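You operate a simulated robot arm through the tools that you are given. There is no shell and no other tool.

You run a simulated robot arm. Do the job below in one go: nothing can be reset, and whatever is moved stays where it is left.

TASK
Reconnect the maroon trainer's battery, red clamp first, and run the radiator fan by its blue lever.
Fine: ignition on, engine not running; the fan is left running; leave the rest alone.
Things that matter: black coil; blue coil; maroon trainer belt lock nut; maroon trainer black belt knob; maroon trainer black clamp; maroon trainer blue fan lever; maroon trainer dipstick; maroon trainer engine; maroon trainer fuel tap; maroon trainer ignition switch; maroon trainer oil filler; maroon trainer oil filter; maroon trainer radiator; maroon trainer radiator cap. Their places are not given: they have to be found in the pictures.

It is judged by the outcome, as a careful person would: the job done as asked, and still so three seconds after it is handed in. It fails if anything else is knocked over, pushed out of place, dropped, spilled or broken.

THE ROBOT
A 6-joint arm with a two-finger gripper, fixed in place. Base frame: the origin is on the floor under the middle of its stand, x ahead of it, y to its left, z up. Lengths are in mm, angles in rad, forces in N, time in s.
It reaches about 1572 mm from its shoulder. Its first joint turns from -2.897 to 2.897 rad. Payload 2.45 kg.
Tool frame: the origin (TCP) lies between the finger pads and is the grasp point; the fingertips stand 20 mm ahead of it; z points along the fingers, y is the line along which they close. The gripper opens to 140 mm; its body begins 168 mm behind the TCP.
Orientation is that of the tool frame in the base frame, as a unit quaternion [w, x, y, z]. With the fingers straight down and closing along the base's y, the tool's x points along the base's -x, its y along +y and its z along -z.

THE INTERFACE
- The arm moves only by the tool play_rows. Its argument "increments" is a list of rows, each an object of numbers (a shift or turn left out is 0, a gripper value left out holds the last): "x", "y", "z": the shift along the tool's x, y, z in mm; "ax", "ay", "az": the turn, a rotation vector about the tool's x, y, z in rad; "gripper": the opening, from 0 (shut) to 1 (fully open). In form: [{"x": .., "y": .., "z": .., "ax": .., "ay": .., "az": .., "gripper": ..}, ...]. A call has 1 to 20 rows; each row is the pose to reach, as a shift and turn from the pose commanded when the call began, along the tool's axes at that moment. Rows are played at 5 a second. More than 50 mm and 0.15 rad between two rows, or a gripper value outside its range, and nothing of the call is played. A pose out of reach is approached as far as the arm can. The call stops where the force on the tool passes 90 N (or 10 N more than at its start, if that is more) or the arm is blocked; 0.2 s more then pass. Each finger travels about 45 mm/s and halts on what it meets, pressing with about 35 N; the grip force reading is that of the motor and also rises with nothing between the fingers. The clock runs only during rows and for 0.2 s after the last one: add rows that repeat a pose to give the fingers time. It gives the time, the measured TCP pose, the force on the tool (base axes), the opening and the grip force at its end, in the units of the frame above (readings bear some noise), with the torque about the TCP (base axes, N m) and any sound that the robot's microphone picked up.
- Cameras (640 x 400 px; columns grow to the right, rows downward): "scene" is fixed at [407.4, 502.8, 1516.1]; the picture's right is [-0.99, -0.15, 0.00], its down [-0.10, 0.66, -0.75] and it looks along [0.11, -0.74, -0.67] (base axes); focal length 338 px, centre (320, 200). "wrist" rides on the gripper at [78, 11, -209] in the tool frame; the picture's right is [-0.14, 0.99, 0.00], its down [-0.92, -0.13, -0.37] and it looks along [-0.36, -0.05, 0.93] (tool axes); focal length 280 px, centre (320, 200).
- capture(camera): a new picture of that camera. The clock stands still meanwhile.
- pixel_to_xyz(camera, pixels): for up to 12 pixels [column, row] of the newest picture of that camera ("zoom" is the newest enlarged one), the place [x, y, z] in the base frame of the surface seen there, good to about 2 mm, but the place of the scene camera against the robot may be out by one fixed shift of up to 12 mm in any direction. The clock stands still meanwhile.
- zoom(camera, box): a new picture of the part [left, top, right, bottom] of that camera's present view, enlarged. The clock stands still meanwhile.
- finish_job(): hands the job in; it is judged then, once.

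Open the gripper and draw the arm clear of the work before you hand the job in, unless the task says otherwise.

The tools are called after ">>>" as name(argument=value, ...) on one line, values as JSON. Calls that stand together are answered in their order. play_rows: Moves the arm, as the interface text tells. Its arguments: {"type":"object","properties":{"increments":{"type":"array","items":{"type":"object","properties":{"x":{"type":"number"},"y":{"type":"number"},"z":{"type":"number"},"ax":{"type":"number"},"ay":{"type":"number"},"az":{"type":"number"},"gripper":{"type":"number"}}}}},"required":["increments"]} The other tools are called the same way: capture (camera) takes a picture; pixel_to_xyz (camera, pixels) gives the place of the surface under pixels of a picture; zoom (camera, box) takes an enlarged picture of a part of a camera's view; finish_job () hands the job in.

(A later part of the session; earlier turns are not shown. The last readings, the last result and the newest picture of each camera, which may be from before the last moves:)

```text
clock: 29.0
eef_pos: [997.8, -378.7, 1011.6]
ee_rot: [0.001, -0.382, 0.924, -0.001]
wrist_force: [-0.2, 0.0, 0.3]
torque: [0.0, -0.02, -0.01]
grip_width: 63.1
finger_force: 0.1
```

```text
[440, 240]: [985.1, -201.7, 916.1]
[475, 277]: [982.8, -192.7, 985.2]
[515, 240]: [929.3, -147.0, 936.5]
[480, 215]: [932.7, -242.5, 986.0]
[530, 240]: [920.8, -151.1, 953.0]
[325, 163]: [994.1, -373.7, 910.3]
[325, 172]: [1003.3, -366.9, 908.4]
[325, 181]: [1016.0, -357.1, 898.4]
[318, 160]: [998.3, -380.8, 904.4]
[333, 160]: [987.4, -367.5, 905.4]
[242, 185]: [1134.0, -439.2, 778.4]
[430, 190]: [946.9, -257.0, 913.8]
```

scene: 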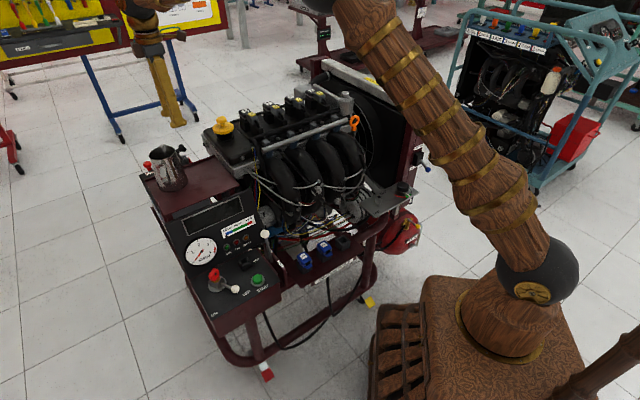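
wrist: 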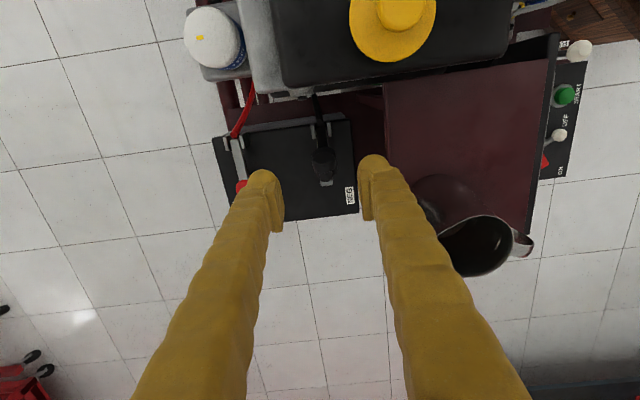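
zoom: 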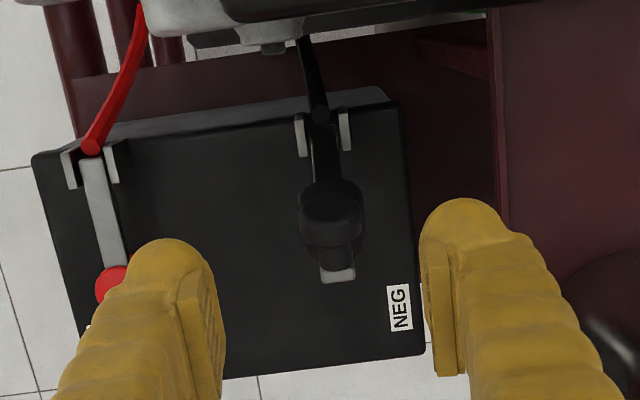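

The gripper body's half-width is about 55–60 mm, against ≥118 mm to the jug, so there is room. I'll narrow the fingers to ~49 mm and lower around the black knob.

>>> play_rows(increments=[{"y": 1, "gripper": 0.35}, {"y": 2, "gripper": 0.35}, {"y": 2, "z": 25, "gripper": 0.35}, {"y": 2, "z": 55, "gripper": 0.35}, {"y": 2, "z": 85, "gripper": 0.35}, {"y": 2, "z": 102, "gripper": 0.35}, {"y": 2, "z": 111, "gripper": 0.35}, {"y": 2, "z": 111, "gripper": 0.35}])

>>> capture(camera="wrist")

>>> zoom(camera="wrist", box=[260, 120, 400, 260])

```text
clock: 30.8
eef_pos: [998.6, -376.8, 897.8]
ee_rot: [0.0, -0.382, 0.924, -0.001]
wrist_force: [0.6, -0.6, -0.8]
torque: [0.0, -0.01, -0.02]
grip_width: 49.2
finger_force: 0.1
```

```text
taken
```

wrist: 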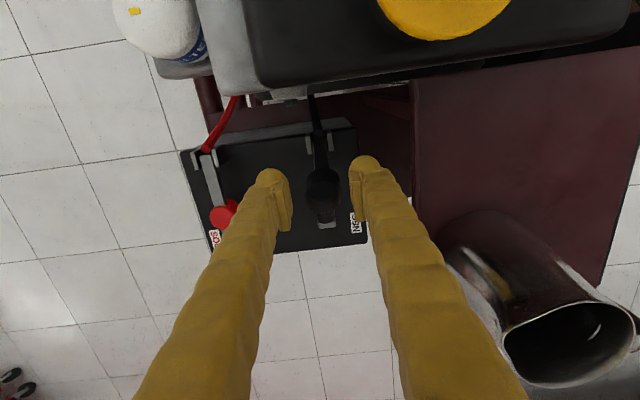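

```text
2.86 times, centred on (330, 190) of wrist
```

zoom: 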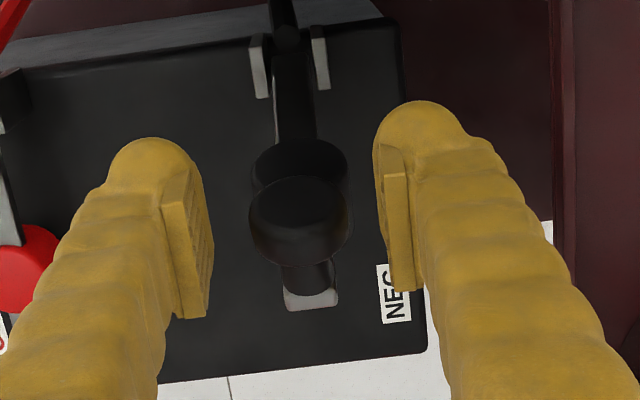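

The knob is near-centered between the fingers (slightly right). I'll nudge +1 mm in y and close.

>>> play_rows(increments=[{"y": 1, "z": -2, "gripper": 0.3}, {"y": 1, "z": -2, "gripper": 0.2}, {"y": 1, "z": -2, "gripper": 0.1}, {"y": 1, "z": -2, "gripper": 0.1}, {"y": 1, "z": -2, "gripper": 0.1}])

```text
clock: 32.0
eef_pos: [996.9, -375.5, 900.4]
ee_rot: [0.0, -0.382, 0.924, 0.0]
wrist_force: [-21.0, 18.6, 2.2]
torque: [0.06, 0.27, 0.11]
grip_width: 25.4
finger_force: 45.0
```

Gripped at 25 mm; -28 N along n shows I'm ~1 mm off center. I'll shift y +1 and start the arc.

>>> play_rows(increments=[{"y": 0.5, "gripper": 0.1}, {"y": 1, "gripper": 0.1}, {"y": 1, "gripper": 0.1}])

```text
clock: 32.8
eef_pos: [995.8, -374.7, 901.3]
ee_rot: [0.001, -0.383, 0.924, -0.002]
wrist_force: [-5.5, 8.8, -11.1]
torque: [0.38, -0.25, 0.04]
grip_width: 25.3
finger_force: 44.5
```

Forces are small now. I'll follow the circle measured with the red clamp (center r≈-12, z≈765, R≈138), first 20°.

>>> play_rows(increments=[{"x": -5.8, "z": 1.8, "gripper": 0.1}, {"x": -11.7, "z": 3.6, "gripper": 0.1}, {"x": -17.4, "z": 5.6, "gripper": 0.1}, {"x": -23, "z": 7.6, "gripper": 0.1}, {"x": -28.5, "z": 10, "gripper": 0.1}, {"x": -34, "z": 12.5, "gripper": 0.1}, {"x": -34, "z": 12.5, "gripper": 0.1}])

```text
clock: 34.4
eef_pos: [1020.2, -350.6, 890.3]
ee_rot: [0.0, -0.382, 0.924, -0.001]
wrist_force: [-19.4, 1.2, -16.0]
torque: [-0.59, 0.6, 0.0]
grip_width: 23.7
finger_force: 45.0
```

Forces stay under 25 N. Continuing another 20° with tiny corrections.

>>> play_rows(increments=[{"x": -5.3, "y": 0.4, "z": 3.6, "gripper": 0.1}, {"x": -10.6, "y": 0.4, "z": 6.7, "gripper": 0.1}, {"x": -15.6, "y": 0.4, "z": 10, "gripper": 0.1}, {"x": -20.5, "y": 0.4, "z": 13.4, "gripper": 0.1}, {"x": -25.3, "y": 0.4, "z": 17.2, "gripper": 0.1}, {"x": -29.9, "y": 0.4, "z": 21, "gripper": 0.1}, {"x": -29.9, "y": 0.4, "z": 21, "gripper": 0.1}])

>>> capture(camera="wrist")

```text
clock: 36.0
eef_pos: [1042.4, -329.3, 870.0]
ee_rot: [0.002, -0.382, 0.924, -0.002]
wrist_force: [4.5, 0.9, 16.0]
torque: [-0.77, 0.74, 0.01]
grip_width: 23.4
finger_force: 44.4
```

```text
taken
```

wrist: 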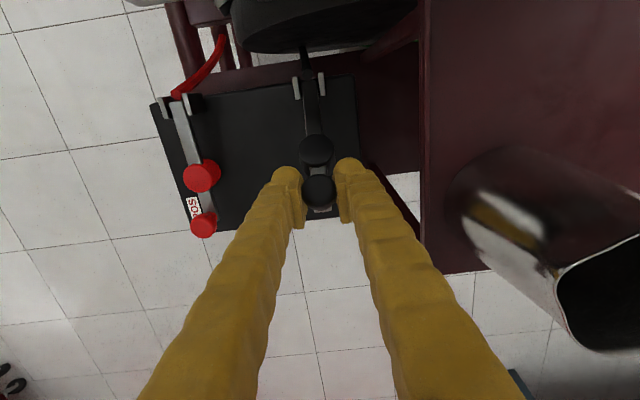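

Good. Continue another 20° of swing; the jug at right (~(550,270)) remains well away from the fingers.

>>> play_rows(increments=[{"x": -4.4, "z": 3.4, "gripper": 0.1}, {"x": -8.6, "z": 7.6, "gripper": 0.1}, {"x": -12.6, "z": 12.1, "gripper": 0.1}, {"x": -16.5, "z": 16.8, "gripper": 0.1}, {"x": -20.2, "z": 21.6, "gripper": 0.1}, {"x": -23.6, "z": 26.6, "gripper": 0.1}, {"x": -26.8, "z": 31.8, "gripper": 0.1}, {"x": -29.7, "z": 37, "gripper": 0.1}, {"x": -29.7, "z": 37, "gripper": 0.1}])

>>> capture(camera="wrist")

>>> zoom(camera="scene", box=[100, 0, 228, 200])

```text
clock: 38.0
eef_pos: [1062.0, -310.1, 831.6]
ee_rot: [0.002, -0.382, 0.924, -0.001]
wrist_force: [24.1, -11.0, 12.8]
torque: [-0.52, 0.81, 0.02]
grip_width: 23.3
finger_force: 44.6
```

```text
taken
```

wrist: 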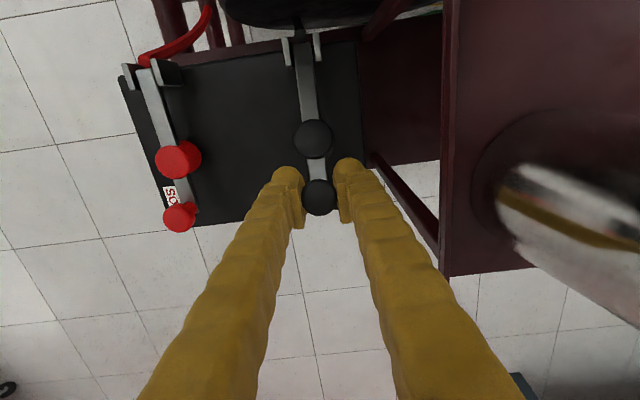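

```text
2.00 times, centred on (164, 100) of scene
```

zoom: 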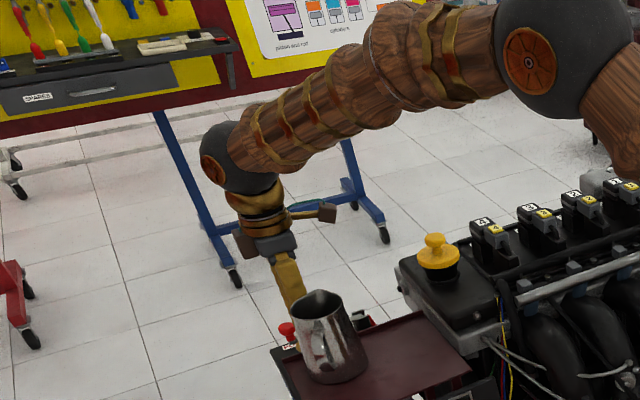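

Side force is +25 N so I'll correct y by -0.7. First I check where the shelf strut at (400,190) is relative to the right finger.

>>> pixel_to_xyz(camera="wrist", pixels=[[378, 162], [400, 190], [425, 220], [445, 265], [372, 150], [448, 150], [500, 220], [520, 180], [545, 285]])

```text
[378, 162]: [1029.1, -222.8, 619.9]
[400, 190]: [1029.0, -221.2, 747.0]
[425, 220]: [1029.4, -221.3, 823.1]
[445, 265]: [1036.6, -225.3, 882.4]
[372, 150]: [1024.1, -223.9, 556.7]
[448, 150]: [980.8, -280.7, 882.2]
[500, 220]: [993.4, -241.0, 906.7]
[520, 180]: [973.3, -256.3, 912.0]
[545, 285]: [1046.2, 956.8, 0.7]
```

The shelf leg stands at (1029,-222), about 85 mm to the side, and the jug wall ~97 mm, both clear of the closed fingers and body. I'll finish lowering the black clamp.

>>> play_rows(increments=[{"x": -2.7, "y": -0.7, "z": 5.2, "gripper": 0.1}, {"x": -5.3, "y": -0.7, "z": 10.4, "gripper": 0.1}, {"x": -7.6, "y": -0.7, "z": 16, "gripper": 0.1}, {"x": -9.6, "y": -0.7, "z": 21.8, "gripper": 0.1}, {"x": -11.4, "y": -0.7, "z": 27.6, "gripper": 0.1}, {"x": -12.9, "y": -0.7, "z": 33.6, "gripper": 0.1}, {"x": -14.2, "y": -0.7, "z": 39.4, "gripper": 0.1}, {"x": -15.2, "y": -0.7, "z": 45.4, "gripper": 0.1}, {"x": -15.2, "y": -0.7, "z": 45.4, "gripper": 0.1}])

>>> capture(camera="wrist")

```text
clock: 40.0
eef_pos: [1073.7, -298.6, 785.9]
ee_rot: [0.001, -0.383, 0.924, -0.001]
wrist_force: [19.2, 1.4, 9.9]
torque: [-0.83, 1.07, -0.01]
grip_width: 23.0
finger_force: 44.9
```

```text
taken
```

wrist: 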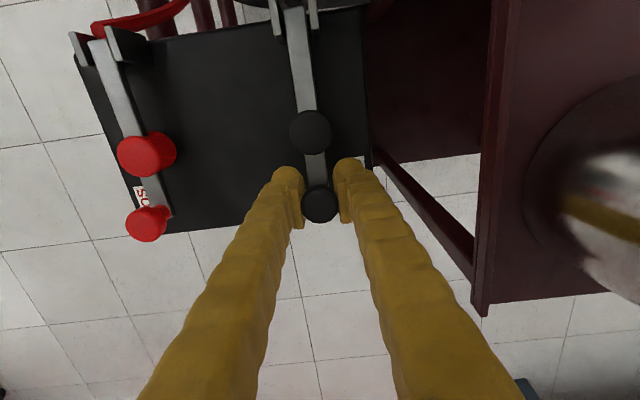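

TCP z is 786; about 12 mm more to the stop. I'll press down the rest.

>>> play_rows(increments=[{"y": -0.3, "z": 3, "gripper": 0.1}, {"y": -0.3, "z": 6, "gripper": 0.1}, {"y": -0.3, "z": 9, "gripper": 0.1}, {"y": -0.3, "z": 12, "gripper": 0.1}, {"y": -0.3, "z": 14, "gripper": 0.1}, {"y": -0.3, "z": 16, "gripper": 0.1}, {"y": -0.3, "z": 16, "gripper": 0.1}])

>>> capture(camera="wrist")

>>> pixel_to_xyz(camera="wrist", pixels=[[298, 40], [303, 80], [306, 105], [311, 133], [316, 172], [317, 182], [320, 208], [125, 80], [140, 150], [155, 190], [145, 225]])

```text
clock: 41.6
eef_pos: [1073.6, -298.3, 769.8]
ee_rot: [0.001, -0.383, 0.924, -0.001]
wrist_force: [-12.1, 26.3, 34.0]
torque: [-0.34, -0.25, 0.08]
grip_width: 23.0
finger_force: 45.2
```

```text
taken
```

wrist: 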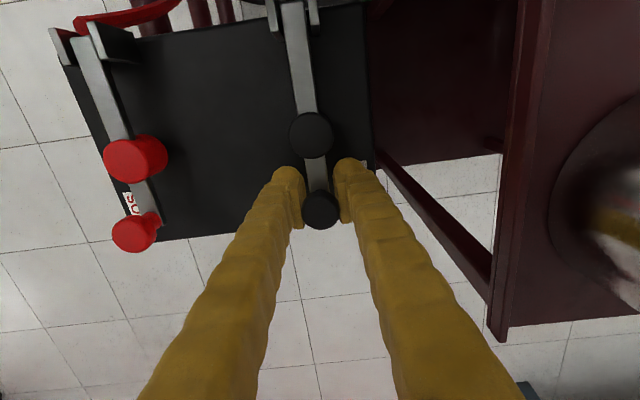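

```text
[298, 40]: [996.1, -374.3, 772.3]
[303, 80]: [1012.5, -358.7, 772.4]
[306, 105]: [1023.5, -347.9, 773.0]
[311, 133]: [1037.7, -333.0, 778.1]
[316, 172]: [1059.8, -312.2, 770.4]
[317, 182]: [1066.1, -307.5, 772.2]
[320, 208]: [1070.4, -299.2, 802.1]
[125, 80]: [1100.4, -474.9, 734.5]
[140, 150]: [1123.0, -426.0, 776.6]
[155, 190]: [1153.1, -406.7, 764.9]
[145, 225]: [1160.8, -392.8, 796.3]
```

The black bar is level at z≈772 with 34 N resistance, so it's seated. I'll relax, open to ~42 mm, and lift straight up.

>>> play_rows(increments=[{"z": -2.5, "gripper": 0.1}, {"z": -2.5, "gripper": 0.2}, {"z": -2.5, "gripper": 0.3}, {"z": -2.5, "gripper": 0.3}, {"z": -20, "gripper": 0.3}, {"z": -55, "gripper": 0.3}, {"z": -100, "gripper": 0.3}, {"z": -145, "gripper": 0.3}, {"z": -190, "gripper": 0.3}, {"z": -235, "gripper": 0.3}, {"z": -280, "gripper": 0.3}, {"z": -280, "gripper": 0.3}])

>>> capture(camera="wrist")

>>> capture(camera="scene")

>>> zoom(camera="scene", box=[170, 210, 370, 335])

```text
clock: 44.2
eef_pos: [1075.0, -298.2, 1051.5]
ee_rot: [0.0, -0.383, 0.924, 0.0]
wrist_force: [0.1, 0.6, 1.5]
torque: [-0.03, 0.0, -0.02]
grip_width: 41.9
finger_force: 0.0
```

```text
taken
```

wrist: 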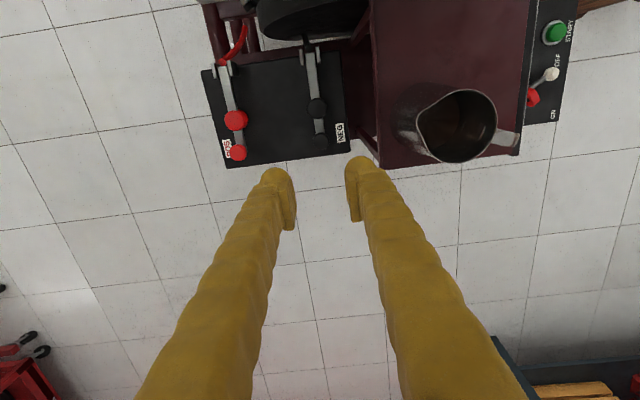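

```text
taken
```

scene: 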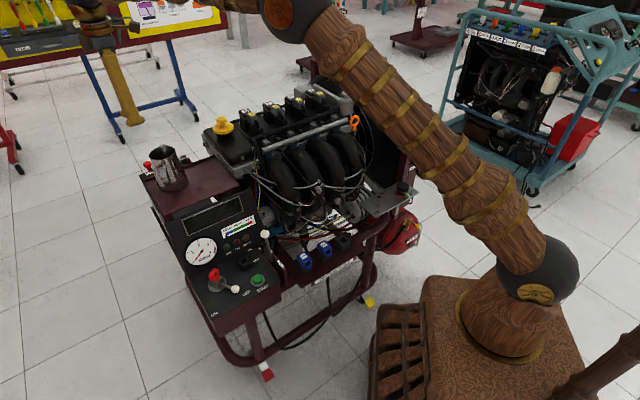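

```text
3.20 times, centred on (270, 272) of scene
```

zoom: 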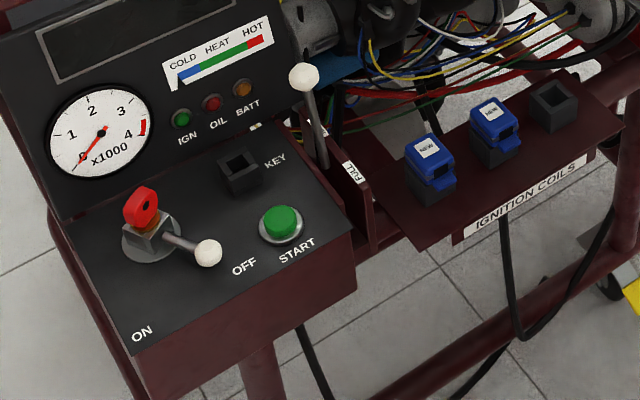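

Both clamps lie down on their posts. The panel lamps are dark and the ignition lever points to OFF; I'll measure the ignition panel points and the fan lever.

>>> pixel_to_xyz(camera="scene", pixels=[[217, 285], [225, 287], [230, 287], [235, 289], [214, 275], [246, 294], [214, 315], [212, 290], [258, 282], [244, 262], [226, 245], [209, 281]])

>>> zoom(camera="wrist", box=[470, 0, 640, 140])

>>> zoom(camera="wrist", box=[190, 20, 370, 180])

>>> zoom(camera="scene", box=[200, 225, 270, 269])

```text
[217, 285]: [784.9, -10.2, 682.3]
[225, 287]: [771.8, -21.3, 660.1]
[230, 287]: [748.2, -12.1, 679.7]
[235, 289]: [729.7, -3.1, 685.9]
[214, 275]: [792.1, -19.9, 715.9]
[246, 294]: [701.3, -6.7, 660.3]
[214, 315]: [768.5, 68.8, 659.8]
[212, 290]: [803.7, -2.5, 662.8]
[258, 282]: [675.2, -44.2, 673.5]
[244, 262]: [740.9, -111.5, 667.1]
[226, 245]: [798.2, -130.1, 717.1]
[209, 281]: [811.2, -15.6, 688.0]
```

```text
2.86 times, centred on (555, 70) of wrist
```

zoom: 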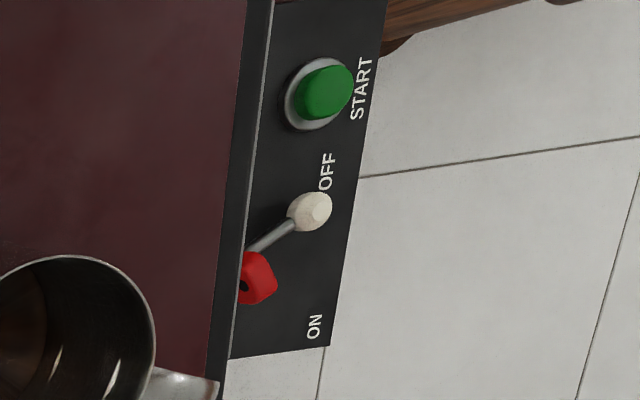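

```text
2.50 times, centred on (280, 100) of wrist
```

zoom: 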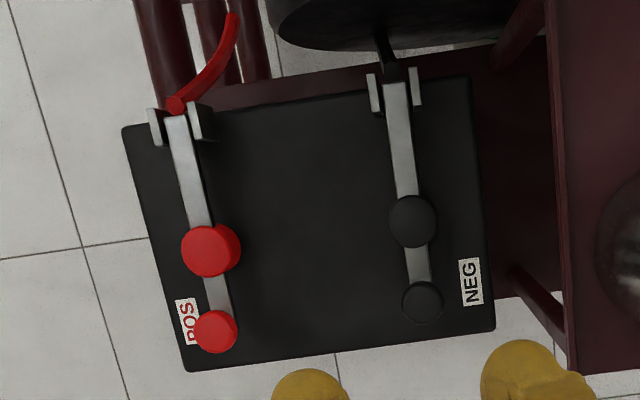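

```text
9.09 times, centred on (235, 247) of scene
```

zoom: 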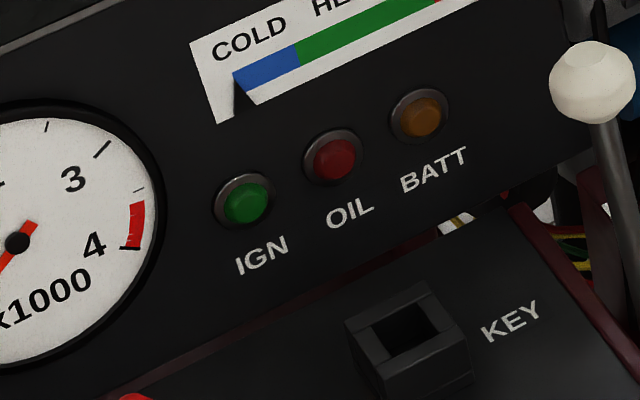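

Both clamps are confirmed flat on posts. IGN lamp is dark, so ignition is off; I'll fly high over the jug (tips ≥1070) to the panel side, turning the tool by ~0.98 rad, to see the ignition switch closely.

>>> play_rows(increments=[{"z": -39, "gripper": 0.3}, {"x": 5.4, "y": 47.6, "z": -39, "az": 0.098}, {"x": 10.9, "y": 95.2, "z": -39, "az": 0.195}, {"x": 16.3, "y": 142.7, "z": -39, "az": 0.293}, {"x": 21.8, "y": 190.3, "z": -39, "az": 0.391}, {"x": 27.2, "y": 237.9, "z": -39, "az": 0.489}, {"x": 32.6, "y": 285.5, "z": -39, "az": 0.586}, {"x": 38.1, "y": 333.1, "z": -39, "az": 0.684}, {"x": 43.5, "y": 380.6, "z": -39, "az": 0.782}, {"x": 49, "y": 428.2, "z": -39, "az": 0.879}, {"x": 54.4, "y": 475.8, "z": -39, "az": 0.977}, {"x": 54.4, "y": 475.8, "z": -39, "az": 0.977}])

>>> capture(camera="wrist")

>>> capture(camera="scene")

```text
clock: 46.8
eef_pos: [698.7, -0.8, 1087.2]
ee_rot: [0.001, 0.097, 0.995, 0.0]
wrist_force: [-0.3, -0.1, -0.5]
torque: [0.01, -0.03, -0.01]
grip_width: 42.3
finger_force: 0.0
```

```text
taken
```

wrist: 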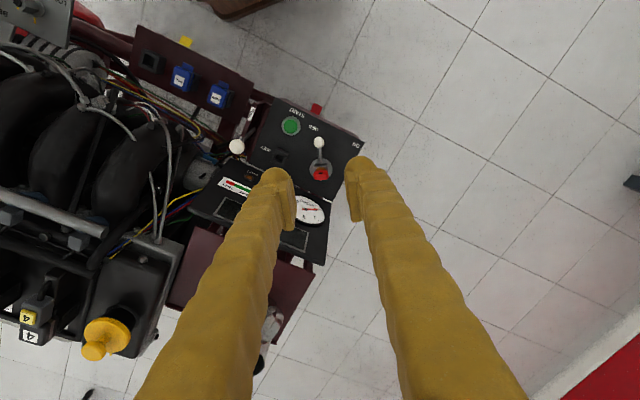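

```text
taken
```

scene: 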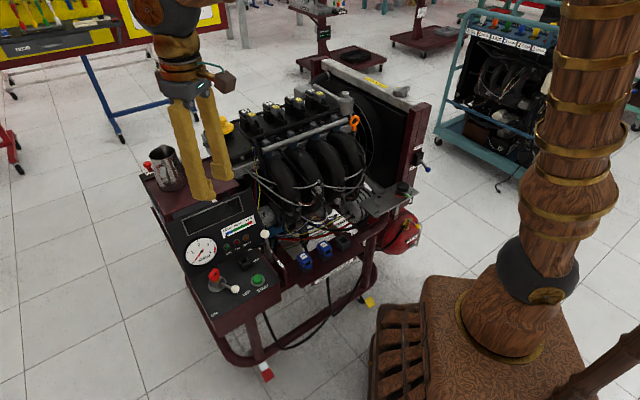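

The panel is in the wrist view around (310,145). I'll zoom on it and read positions.

>>> zoom(camera="wrist", box=[250, 90, 370, 200])

>>> pixel_to_xyz(camera="wrist", pixels=[[318, 142], [319, 152], [320, 163], [320, 174], [312, 128], [356, 145], [291, 126], [237, 146], [280, 155], [310, 208], [340, 170], [318, 138]])

```text
3.64 times, centred on (310, 145) of wrist
```

zoom: 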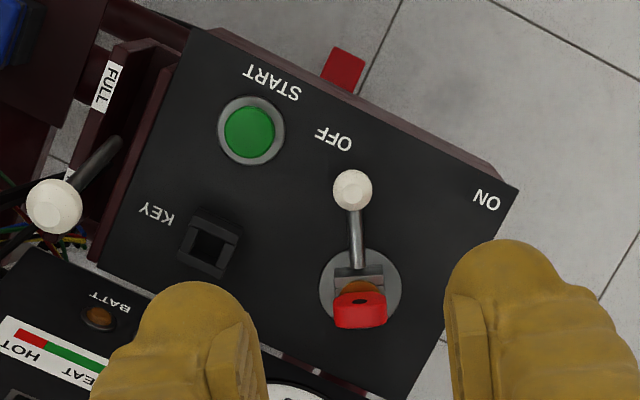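

```text
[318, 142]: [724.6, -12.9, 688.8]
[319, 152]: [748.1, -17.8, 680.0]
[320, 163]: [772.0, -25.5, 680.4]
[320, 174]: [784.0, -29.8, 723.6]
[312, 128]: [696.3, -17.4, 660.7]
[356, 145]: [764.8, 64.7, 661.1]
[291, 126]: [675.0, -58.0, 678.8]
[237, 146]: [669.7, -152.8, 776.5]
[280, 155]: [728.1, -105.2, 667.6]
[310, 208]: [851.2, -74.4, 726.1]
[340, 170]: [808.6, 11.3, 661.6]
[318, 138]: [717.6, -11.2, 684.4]
```

Ball at about (724,-13,687). I'll read the disc edges to fix the pivot.

>>> pixel_to_xyz(camera="zoom", pixels=[[326, 280], [395, 280], [331, 262], [388, 262], [330, 305], [394, 305], [337, 282], [380, 280], [340, 270], [352, 190], [357, 240], [486, 198]])

```text
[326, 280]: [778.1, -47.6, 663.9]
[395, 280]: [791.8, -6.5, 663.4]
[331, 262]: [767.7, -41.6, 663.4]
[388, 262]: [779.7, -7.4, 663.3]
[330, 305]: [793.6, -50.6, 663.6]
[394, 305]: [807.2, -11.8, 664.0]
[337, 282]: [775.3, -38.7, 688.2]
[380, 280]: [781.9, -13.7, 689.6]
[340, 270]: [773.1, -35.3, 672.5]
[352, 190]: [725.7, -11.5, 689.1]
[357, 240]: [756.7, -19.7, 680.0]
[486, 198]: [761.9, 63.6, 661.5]
```

The pivot is near (787,-28), ball near (724,-12.5,678), ON direction about 50–60° clockwise. I'll descend over the ball with tool y along base y (keeping clear of START at (675,-58)), first to z≈770.

>>> play_rows(increments=[{"x": -9, "y": -2, "z": 45, "az": -0.065, "gripper": 0.28}, {"x": -18, "y": -4, "z": 90, "az": -0.13, "gripper": 0.28}, {"x": -27, "y": -6.6, "z": 135, "az": -0.194, "gripper": 0.28}, {"x": -27, "y": -6.6, "z": 180, "az": -0.194, "gripper": 0.28}, {"x": -27, "y": -6.6, "z": 225, "az": -0.194, "gripper": 0.28}, {"x": -27, "y": -6.6, "z": 270, "az": -0.194, "gripper": 0.28}, {"x": -27, "y": -6.6, "z": 317, "az": -0.194, "gripper": 0.28}, {"x": -27, "y": -6.6, "z": 317, "az": -0.194, "gripper": 0.28}])

>>> capture(camera="wrist")

>>> zoom(camera="scene", box=[150, 150, 310, 310])

```text
clock: 48.6
eef_pos: [722.1, -11.4, 770.9]
ee_rot: [0.001, -0.001, 1.0, -0.001]
wrist_force: [-0.1, 0.6, 0.4]
torque: [0.0, -0.03, -0.01]
grip_width: 39.3
finger_force: 0.0
```

```text
taken
```

wrist: 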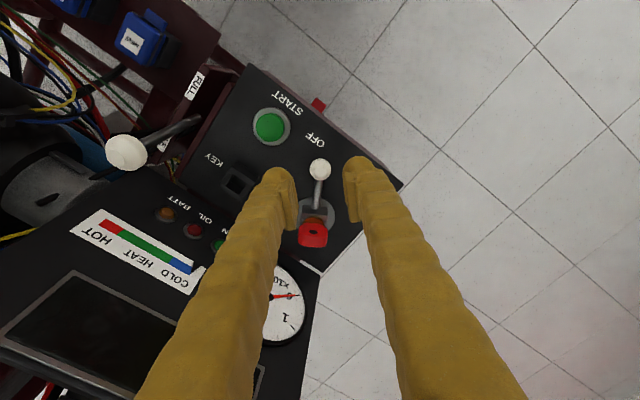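

```text
2.50 times, centred on (230, 230) of scene
```

zoom: 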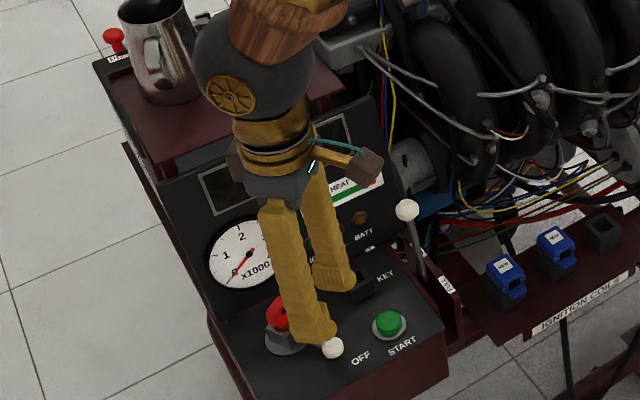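

The ball is at (320,168) in the wrist view, between the fingers. I'll re-read its position up close before descending.

>>> pixel_to_xyz(camera="wrist", pixels=[[320, 168], [314, 168], [326, 168], [320, 162], [320, 176], [318, 190], [270, 124], [302, 212], [330, 208], [315, 222], [238, 180], [391, 190]])

>>> zoom(camera="wrist", box=[240, 90, 400, 250])

```text
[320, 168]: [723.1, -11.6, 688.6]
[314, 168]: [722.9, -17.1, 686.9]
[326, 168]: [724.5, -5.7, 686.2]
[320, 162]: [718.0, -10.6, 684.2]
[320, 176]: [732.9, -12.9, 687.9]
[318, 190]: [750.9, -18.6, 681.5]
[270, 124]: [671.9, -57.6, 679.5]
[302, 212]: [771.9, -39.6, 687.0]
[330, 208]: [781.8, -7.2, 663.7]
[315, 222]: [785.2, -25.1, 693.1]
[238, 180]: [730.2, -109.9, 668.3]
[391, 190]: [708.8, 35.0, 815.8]
```

```text
2.50 times, centred on (320, 170) of wrist
```

zoom: 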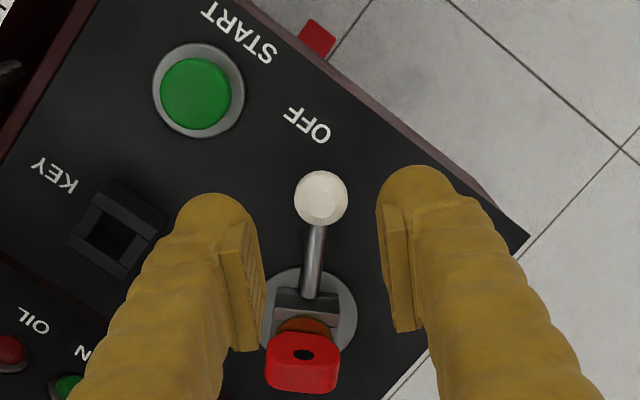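

Ball center ≈ (724,-12,679); START and KEY are clear of the fingers' footprint. I'll descend to TCP z≈688 (tips ~7 mm above the panel) and close.

>>> play_rows(increments=[{"x": -2, "z": 25, "gripper": 0.28}, {"x": -2, "z": 50, "gripper": 0.28}, {"x": -2, "z": 70, "gripper": 0.28}, {"x": -2, "z": 82, "gripper": 0.28}, {"x": -2, "z": 82, "gripper": 0.28}])

>>> zoom(camera="wrist", box=[240, 90, 400, 250])

```text
clock: 49.8
eef_pos: [726.5, -13.1, 688.4]
ee_rot: [0.0, -0.002, 1.0, -0.001]
wrist_force: [0.1, -0.1, 0.5]
torque: [0.0, 0.01, -0.05]
grip_width: 39.3
finger_force: 0.1
```

```text
2.50 times, centred on (320, 170) of wrist
```

zoom: 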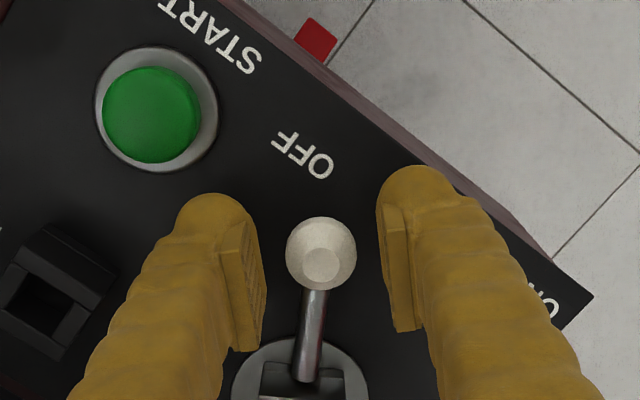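

The fingers straddle the white ball. Closing on it.

>>> play_rows(increments=[{"gripper": 0.2}, {"gripper": 0.1}, {"gripper": 0.1}, {"gripper": 0.1}])

```text
clock: 50.8
eef_pos: [724.8, -12.4, 689.3]
ee_rot: [0.0, 0.0, 1.0, 0.0]
wrist_force: [1.4, 4.6, -4.3]
torque: [0.06, -0.01, -0.01]
grip_width: 22.1
finger_force: 45.4
```

Gripped (22 mm). I'll rotate the lever clockwise about the pivot with the tool turning along, first 0.3 rad.

>>> play_rows(increments=[{"x": -0.9, "y": 4.7, "az": 0.075, "gripper": 0.1}, {"x": -3, "y": 9.2, "az": 0.15, "gripper": 0.1}, {"x": -5.0, "y": 13.6, "az": 0.225, "gripper": 0.1}, {"x": -7.4, "y": 17.8, "az": 0.3, "gripper": 0.1}, {"x": -7.4, "y": 17.8, "az": 0.3, "gripper": 0.1}])

>>> capture(camera="wrist")

```text
clock: 52.0
eef_pos: [733.7, 5.2, 689.0]
ee_rot: [0.001, 0.149, 0.989, 0.0]
wrist_force: [-0.4, 0.5, -6.4]
torque: [0.0, 0.06, 0.05]
grip_width: 22.2
finger_force: 45.0
```

```text
taken
```

wrist: 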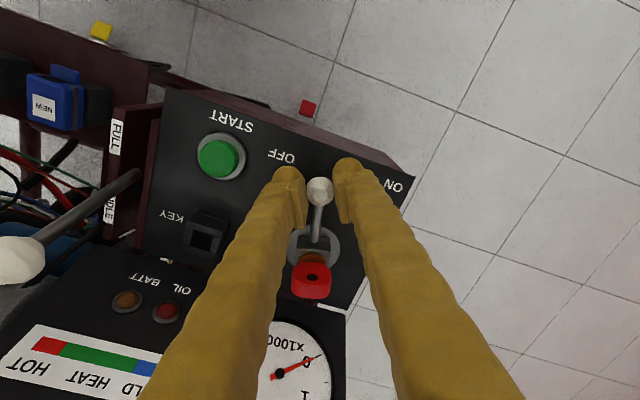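

The lever follows freely. Next another 0.3 rad.

>>> play_rows(increments=[{"x": -1.1, "y": 4.7, "az": 0.075, "gripper": 0.1}, {"x": -3, "y": 9.2, "az": 0.15, "gripper": 0.1}, {"x": -5.0, "y": 13.6, "az": 0.225, "gripper": 0.1}, {"x": -7.4, "y": 17.8, "az": 0.3, "gripper": 0.1}, {"x": -7.4, "y": 17.8, "az": 0.3, "gripper": 0.1}])

>>> capture(camera="wrist")

>>> zoom(camera="scene", box=[170, 220, 290, 330])

```text
clock: 53.2
eef_pos: [745.3, 19.8, 689.8]
ee_rot: [0.001, 0.296, 0.955, 0.0]
wrist_force: [-15.0, 15.4, -3.0]
torque: [0.28, 0.4, -0.06]
grip_width: 22.4
finger_force: 45.6
```

```text
taken
```

wrist: 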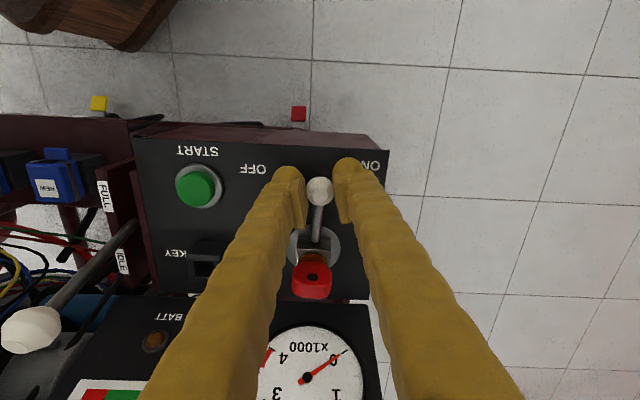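

```text
3.64 times, centred on (230, 275) of scene
```

zoom: 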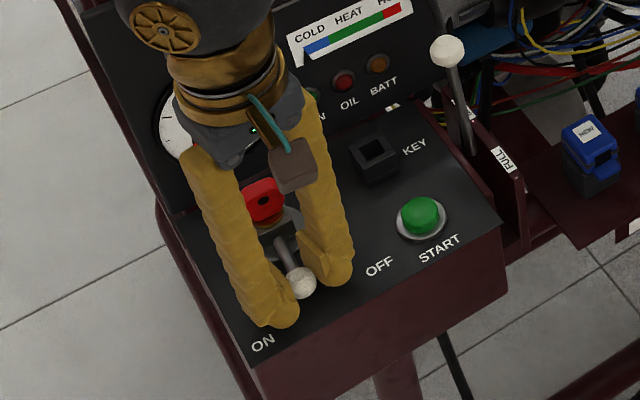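

Force shows ~21 N radial outward, so I'll move the grip ~0.8 mm outward and continue 0.3 rad more.

>>> play_rows(increments=[{"x": -0.3, "y": 4.5, "az": 0.075, "gripper": 0.1}, {"x": -2.0, "y": 9.0, "az": 0.15, "gripper": 0.1}, {"x": -4.0, "y": 13.3, "az": 0.225, "gripper": 0.1}, {"x": -6.4, "y": 17.5, "az": 0.3, "gripper": 0.1}, {"x": -6.4, "y": 17.5, "az": 0.3, "gripper": 0.1}])

>>> capture(camera="wrist")

>>> zoom(camera="scene", box=[170, 220, 290, 330])

```text
clock: 54.4
eef_pos: [761.5, 30.6, 690.1]
ee_rot: [0.001, 0.435, 0.901, 0.0]
wrist_force: [1.7, 3.2, 7.0]
torque: [0.13, 0.05, 0.16]
grip_width: 22.2
finger_force: 45.4
```

```text
taken
```

wrist: 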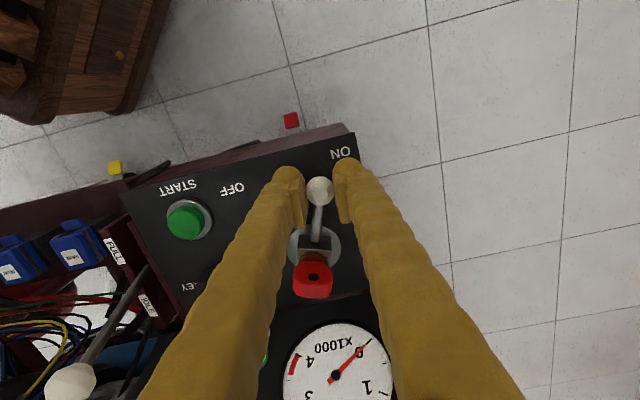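

```text
3.64 times, centred on (230, 275) of scene
```

zoom: 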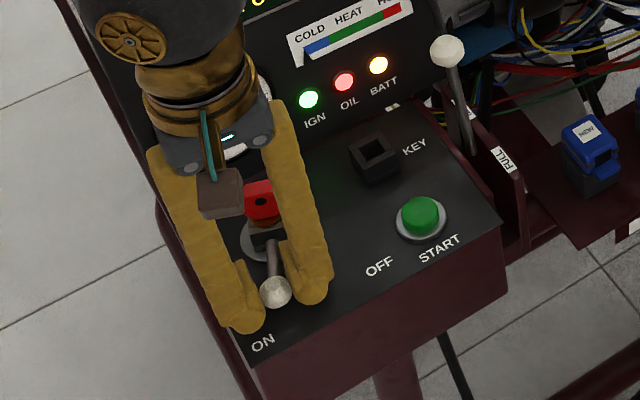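

The IGN, OIL and BATT lamps now light up: the battery is connected and the ignition is on. I'll nudge a little further to find the end stop so it stays in ON.

>>> play_rows(increments=[{"x": 0, "y": 3, "az": 0.05, "gripper": 0.1}, {"x": -0.7, "y": 6, "az": 0.1, "gripper": 0.1}, {"x": -0.7, "y": 6, "az": 0.1, "gripper": 0.1}])

>>> zoom(camera="scene", box=[170, 220, 290, 330])

```text
clock: 55.2
eef_pos: [767.1, 33.2, 688.7]
ee_rot: [0.002, 0.478, 0.878, 0.0]
wrist_force: [12.4, -26.0, -0.8]
torque: [-0.33, -0.16, 0.06]
grip_width: 22.2
finger_force: 45.2
```

```text
3.64 times, centred on (230, 275) of scene
```

zoom: 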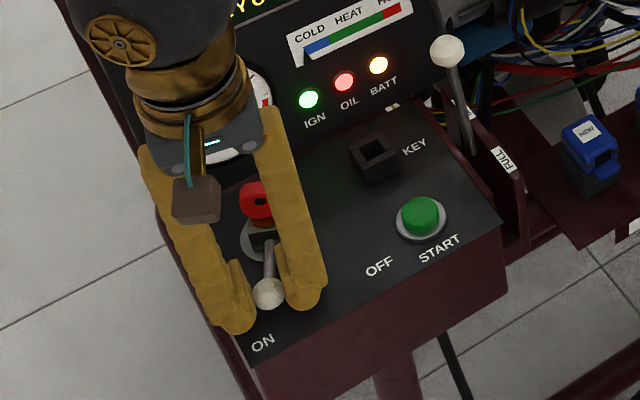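

No stop felt yet (the force is only radial). I'll correct inward ~0.8 mm and go 0.1 rad further.

>>> play_rows(increments=[{"x": -1.2, "y": 1.5, "az": 0.025, "gripper": 0.1}, {"x": -1.6, "y": 3.2, "az": 0.05, "gripper": 0.1}, {"x": -2.2, "y": 6.2, "az": 0.1, "gripper": 0.1}, {"x": -2.2, "y": 6.2, "az": 0.1, "gripper": 0.1}])

>>> zoom(camera="scene", box=[170, 200, 290, 330])

>>> capture(camera="wrist")

```text
clock: 56.2
eef_pos: [773.5, 36.1, 690.0]
ee_rot: [0.001, 0.521, 0.853, 0.0]
wrist_force: [5.5, -22.4, 15.5]
torque: [-0.21, 0.0, 0.02]
grip_width: 22.1
finger_force: 44.3
```

```text
3.08 times, centred on (230, 265) of scene
```

zoom: 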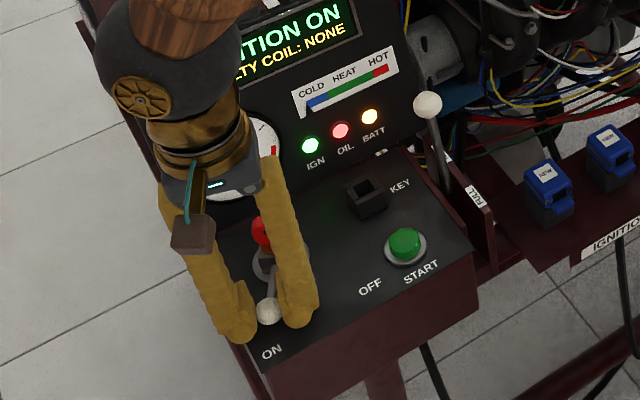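

```text
taken
```

wrist: 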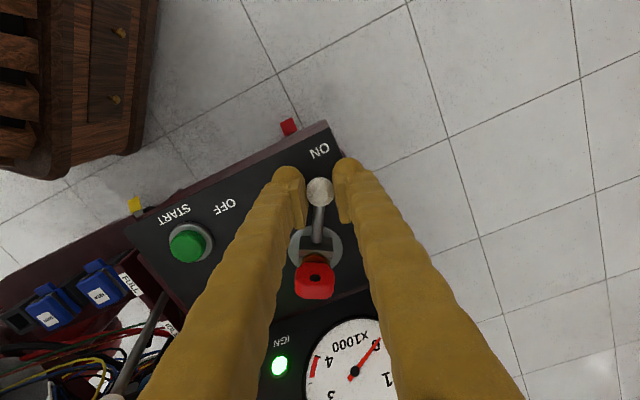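

The display reads "IGNITION ON". I'll open the fingers and lift straight up.

>>> play_rows(increments=[{"gripper": 0.15}, {"gripper": 0.27}, {"gripper": 0.27}, {"gripper": 0.27}, {"z": -20, "gripper": 0.27}, {"z": -60, "gripper": 0.27}, {"z": -105, "gripper": 0.27}, {"z": -150, "gripper": 0.27}, {"z": -195, "gripper": 0.27}, {"z": -240, "gripper": 0.27}, {"z": -285, "gripper": 0.27}, {"z": -330, "gripper": 0.27}, {"z": -375, "gripper": 0.27}, {"z": -400, "gripper": 0.27}, {"z": -400, "gripper": 0.27}])

>>> capture(camera="scene")

>>> zoom(camera="scene", box=[160, 170, 300, 330])

>>> zoom(camera="scene", box=[300, 50, 460, 210])

```text
clock: 59.4
eef_pos: [773.2, 35.3, 1089.0]
ee_rot: [0.0, 0.522, 0.853, 0.0]
wrist_force: [0.2, 0.1, 0.0]
torque: [0.02, 0.07, 0.02]
grip_width: 37.6
finger_force: 0.1
```

```text
taken
```

scene: 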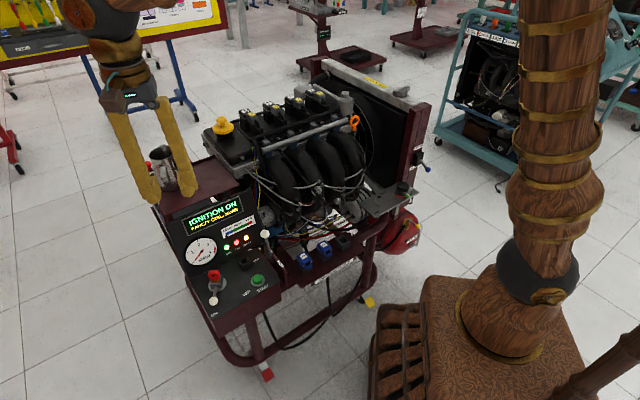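

```text
2.50 times, centred on (230, 250) of scene
```

zoom: 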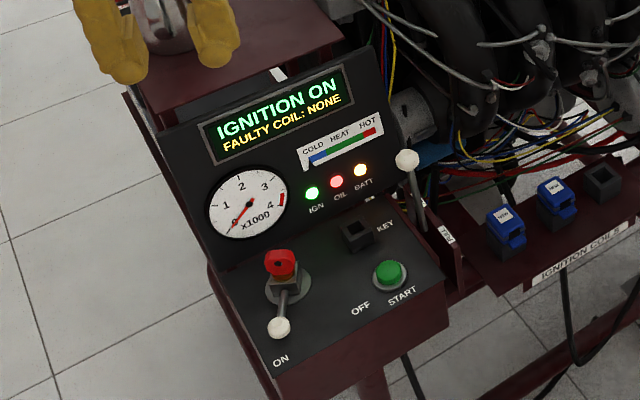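

```text
2.50 times, centred on (380, 130) of scene
```

zoom: 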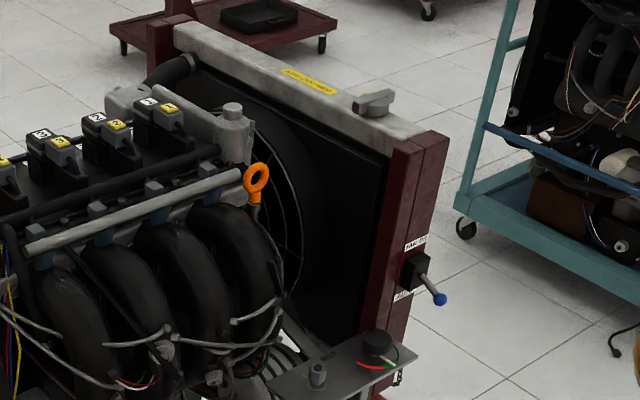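

Ignition lever stays in ON with "IGNITION ON" on the display, engine not turning. Next the fan lever: I'll read the surroundings of the blue knob (427,169), its box, the post and nearby plate.

>>> pixel_to_xyz(camera="scene", pixels=[[427, 169], [423, 164], [420, 160], [416, 157], [409, 160], [415, 152], [427, 110], [412, 105], [420, 145], [412, 165], [405, 185], [410, 195]])

>>> zoom(camera="scene", box=[380, 90, 460, 210])

```text
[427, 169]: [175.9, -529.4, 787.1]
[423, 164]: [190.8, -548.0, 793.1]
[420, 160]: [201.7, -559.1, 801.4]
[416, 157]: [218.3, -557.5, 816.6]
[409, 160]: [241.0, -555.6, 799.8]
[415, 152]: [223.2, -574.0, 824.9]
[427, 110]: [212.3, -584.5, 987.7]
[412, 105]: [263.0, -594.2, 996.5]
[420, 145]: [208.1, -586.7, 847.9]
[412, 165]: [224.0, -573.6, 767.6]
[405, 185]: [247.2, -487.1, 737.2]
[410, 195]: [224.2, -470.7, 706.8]
```

```text
3.33 times, centred on (420, 150) of scene
```

zoom: 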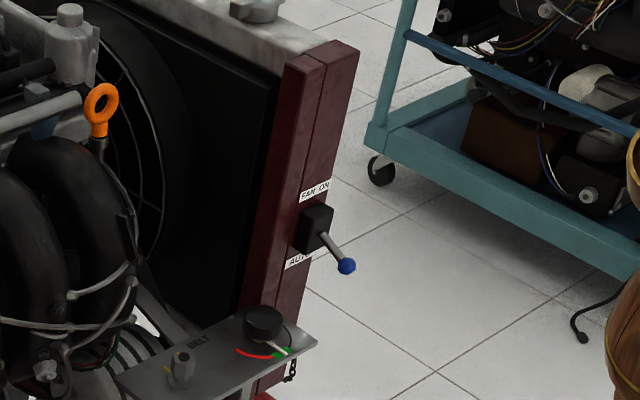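

The blue knob is about 64 mm out from the post face (post top z≈990), lever pointing ~20° down at AUTO. I'll fly at z≈1089 toward it in two legs.

>>> play_rows(increments=[{"x": -12.3, "y": -44.5, "az": -0.017}, {"x": -24.7, "y": -89, "az": -0.035}, {"x": -37, "y": -133.6, "az": -0.052}, {"x": -49.3, "y": -178, "az": -0.07}, {"x": -61.7, "y": -222.7, "az": -0.087}, {"x": -74, "y": -267, "az": -0.105}, {"x": -86.3, "y": -311.7, "az": -0.122}, {"x": -98.7, "y": -356, "az": -0.14}, {"x": -111, "y": -400.8, "az": -0.157}, {"x": -111, "y": -400.8, "az": -0.157}])

>>> capture(camera="wrist")

>>> capture(camera="scene")

```text
clock: 61.6
eef_pos: [464.2, -245.5, 1086.8]
ee_rot: [0.001, 0.454, 0.891, -0.001]
wrist_force: [-0.6, -0.3, -1.0]
torque: [0.02, 0.0, 0.03]
grip_width: 37.8
finger_force: 0.1
```

```text
taken
```

wrist: 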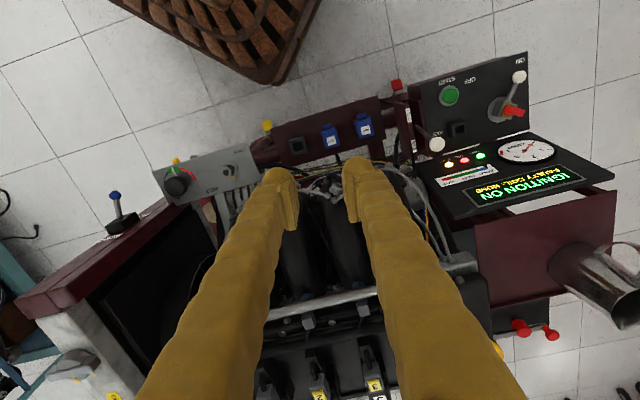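

```text
taken
```

scene: 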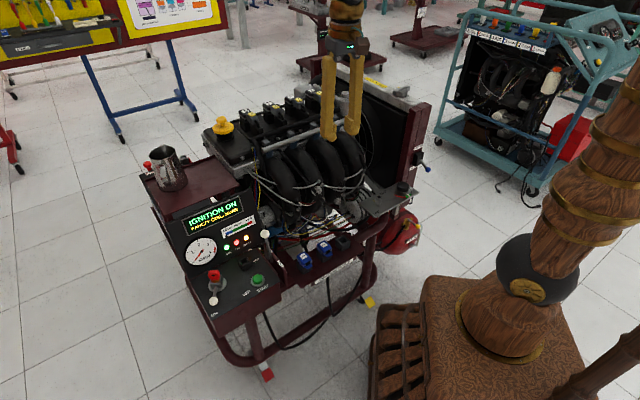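

The fan lever is visible in the wrist view at (115,195). I'll read exact positions there.

>>> zoom(camera="wrist", box=[60, 140, 260, 300])

>>> pixel_to_xyz(camera="wrist", pixels=[[114, 194], [118, 205], [120, 214], [122, 224], [112, 226], [150, 225], [100, 255], [160, 210], [30, 300], [180, 185], [75, 365], [185, 240]])

```text
2.50 times, centred on (160, 220) of wrist
```

zoom: 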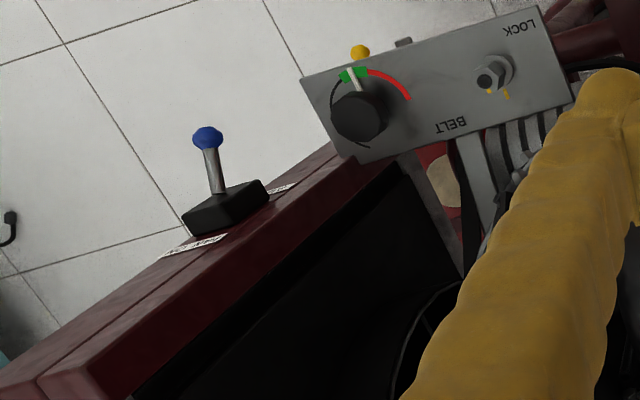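

```text
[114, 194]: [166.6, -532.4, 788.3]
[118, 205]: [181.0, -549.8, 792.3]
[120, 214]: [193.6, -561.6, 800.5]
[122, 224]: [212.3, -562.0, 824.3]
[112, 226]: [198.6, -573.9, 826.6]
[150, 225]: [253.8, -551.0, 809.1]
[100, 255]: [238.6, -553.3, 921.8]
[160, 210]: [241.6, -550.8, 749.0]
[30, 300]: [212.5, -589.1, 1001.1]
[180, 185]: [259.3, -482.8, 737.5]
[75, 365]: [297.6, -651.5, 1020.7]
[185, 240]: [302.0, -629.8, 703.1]
```

Knob center is about (169,-538,786), pivot about (207,-576,806) at the post. I'll fly to a point slightly outward of it at z≈1060 with the tool yawed to close along h and tilted so the body leans away from the radiator post.

>>> play_rows(increments=[{"x": -3.7, "y": -41.5, "z": 2.7, "ax": -0.002, "ay": -0.026, "az": -0.016}, {"x": -7.3, "y": -83, "z": 5.4, "ax": -0.004, "ay": -0.052, "az": -0.031}, {"x": -11, "y": -124.4, "z": 8.1, "ax": -0.006, "ay": -0.078, "az": -0.047}, {"x": -14.6, "y": -166, "z": 10.8, "ax": -0.008, "ay": -0.104, "az": -0.063}, {"x": -18.3, "y": -207.4, "z": 13.5, "ax": -0.01, "ay": -0.13, "az": -0.079}, {"x": -22, "y": -249, "z": 16.2, "ax": -0.012, "ay": -0.156, "az": -0.094}, {"x": -25.6, "y": -290.4, "z": 18.9, "ax": -0.014, "ay": -0.182, "az": -0.11}, {"x": -29.3, "y": -332, "z": 21.6, "ax": -0.016, "ay": -0.208, "az": -0.126}, {"x": -33, "y": -373.3, "z": 24.3, "ax": -0.018, "ay": -0.234, "az": -0.141}, {"x": -36.6, "y": -414.8, "z": 27, "ax": -0.0204, "ay": -0.26, "az": -0.157}, {"x": -36.6, "y": -414.8, "z": 27, "ax": -0.0204, "ay": -0.26, "az": -0.157}])

>>> capture(camera="wrist")

>>> capture(camera="scene")

```text
clock: 64.0
eef_pos: [151.1, -517.4, 1062.8]
ee_rot: [0.121, 0.377, 0.917, -0.051]
wrist_force: [-0.6, -0.3, 0.3]
torque: [0.02, -0.03, -0.05]
grip_width: 37.9
finger_force: 0.0
```

```text
taken
```

wrist: 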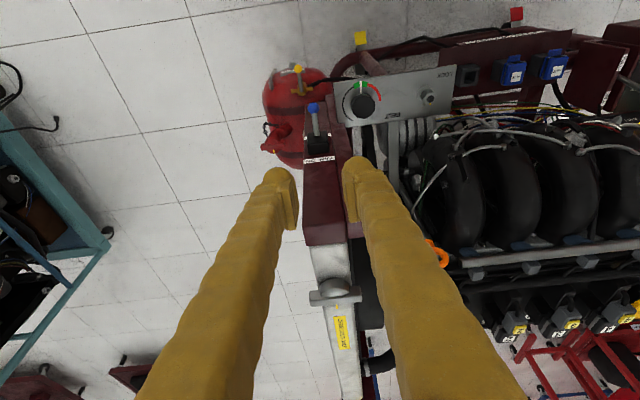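

```text
taken
```

scene: 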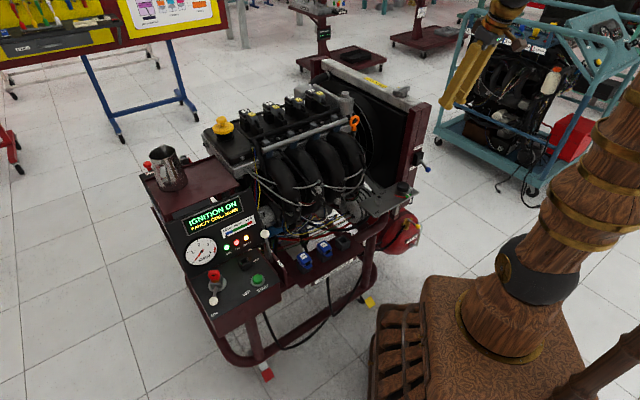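

The tilt is as intended (tool z ≈ (0.18,-0.18,-0.97)). The blue knob is at (313,108); I'll re-read its location from here.

>>> zoom(camera="wrist", box=[260, 70, 420, 190])

>>> pixel_to_xyz(camera="wrist", pixels=[[313, 108], [308, 108], [318, 108], [313, 103], [315, 119], [317, 130], [318, 141], [318, 158], [361, 103], [345, 85], [322, 235], [337, 290]])

```text
3.33 times, centred on (340, 130) of wrist
```

zoom: 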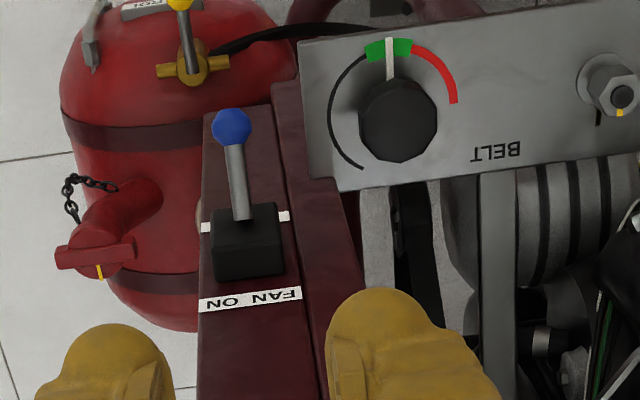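

```text
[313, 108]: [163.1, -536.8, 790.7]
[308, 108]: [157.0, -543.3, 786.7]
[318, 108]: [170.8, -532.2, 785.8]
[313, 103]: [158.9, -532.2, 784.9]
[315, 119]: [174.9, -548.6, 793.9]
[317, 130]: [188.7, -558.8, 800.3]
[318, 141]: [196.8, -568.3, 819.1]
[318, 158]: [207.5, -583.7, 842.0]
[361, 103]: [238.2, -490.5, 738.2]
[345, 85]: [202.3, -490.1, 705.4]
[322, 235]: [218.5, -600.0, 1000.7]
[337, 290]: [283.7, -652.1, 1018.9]
```

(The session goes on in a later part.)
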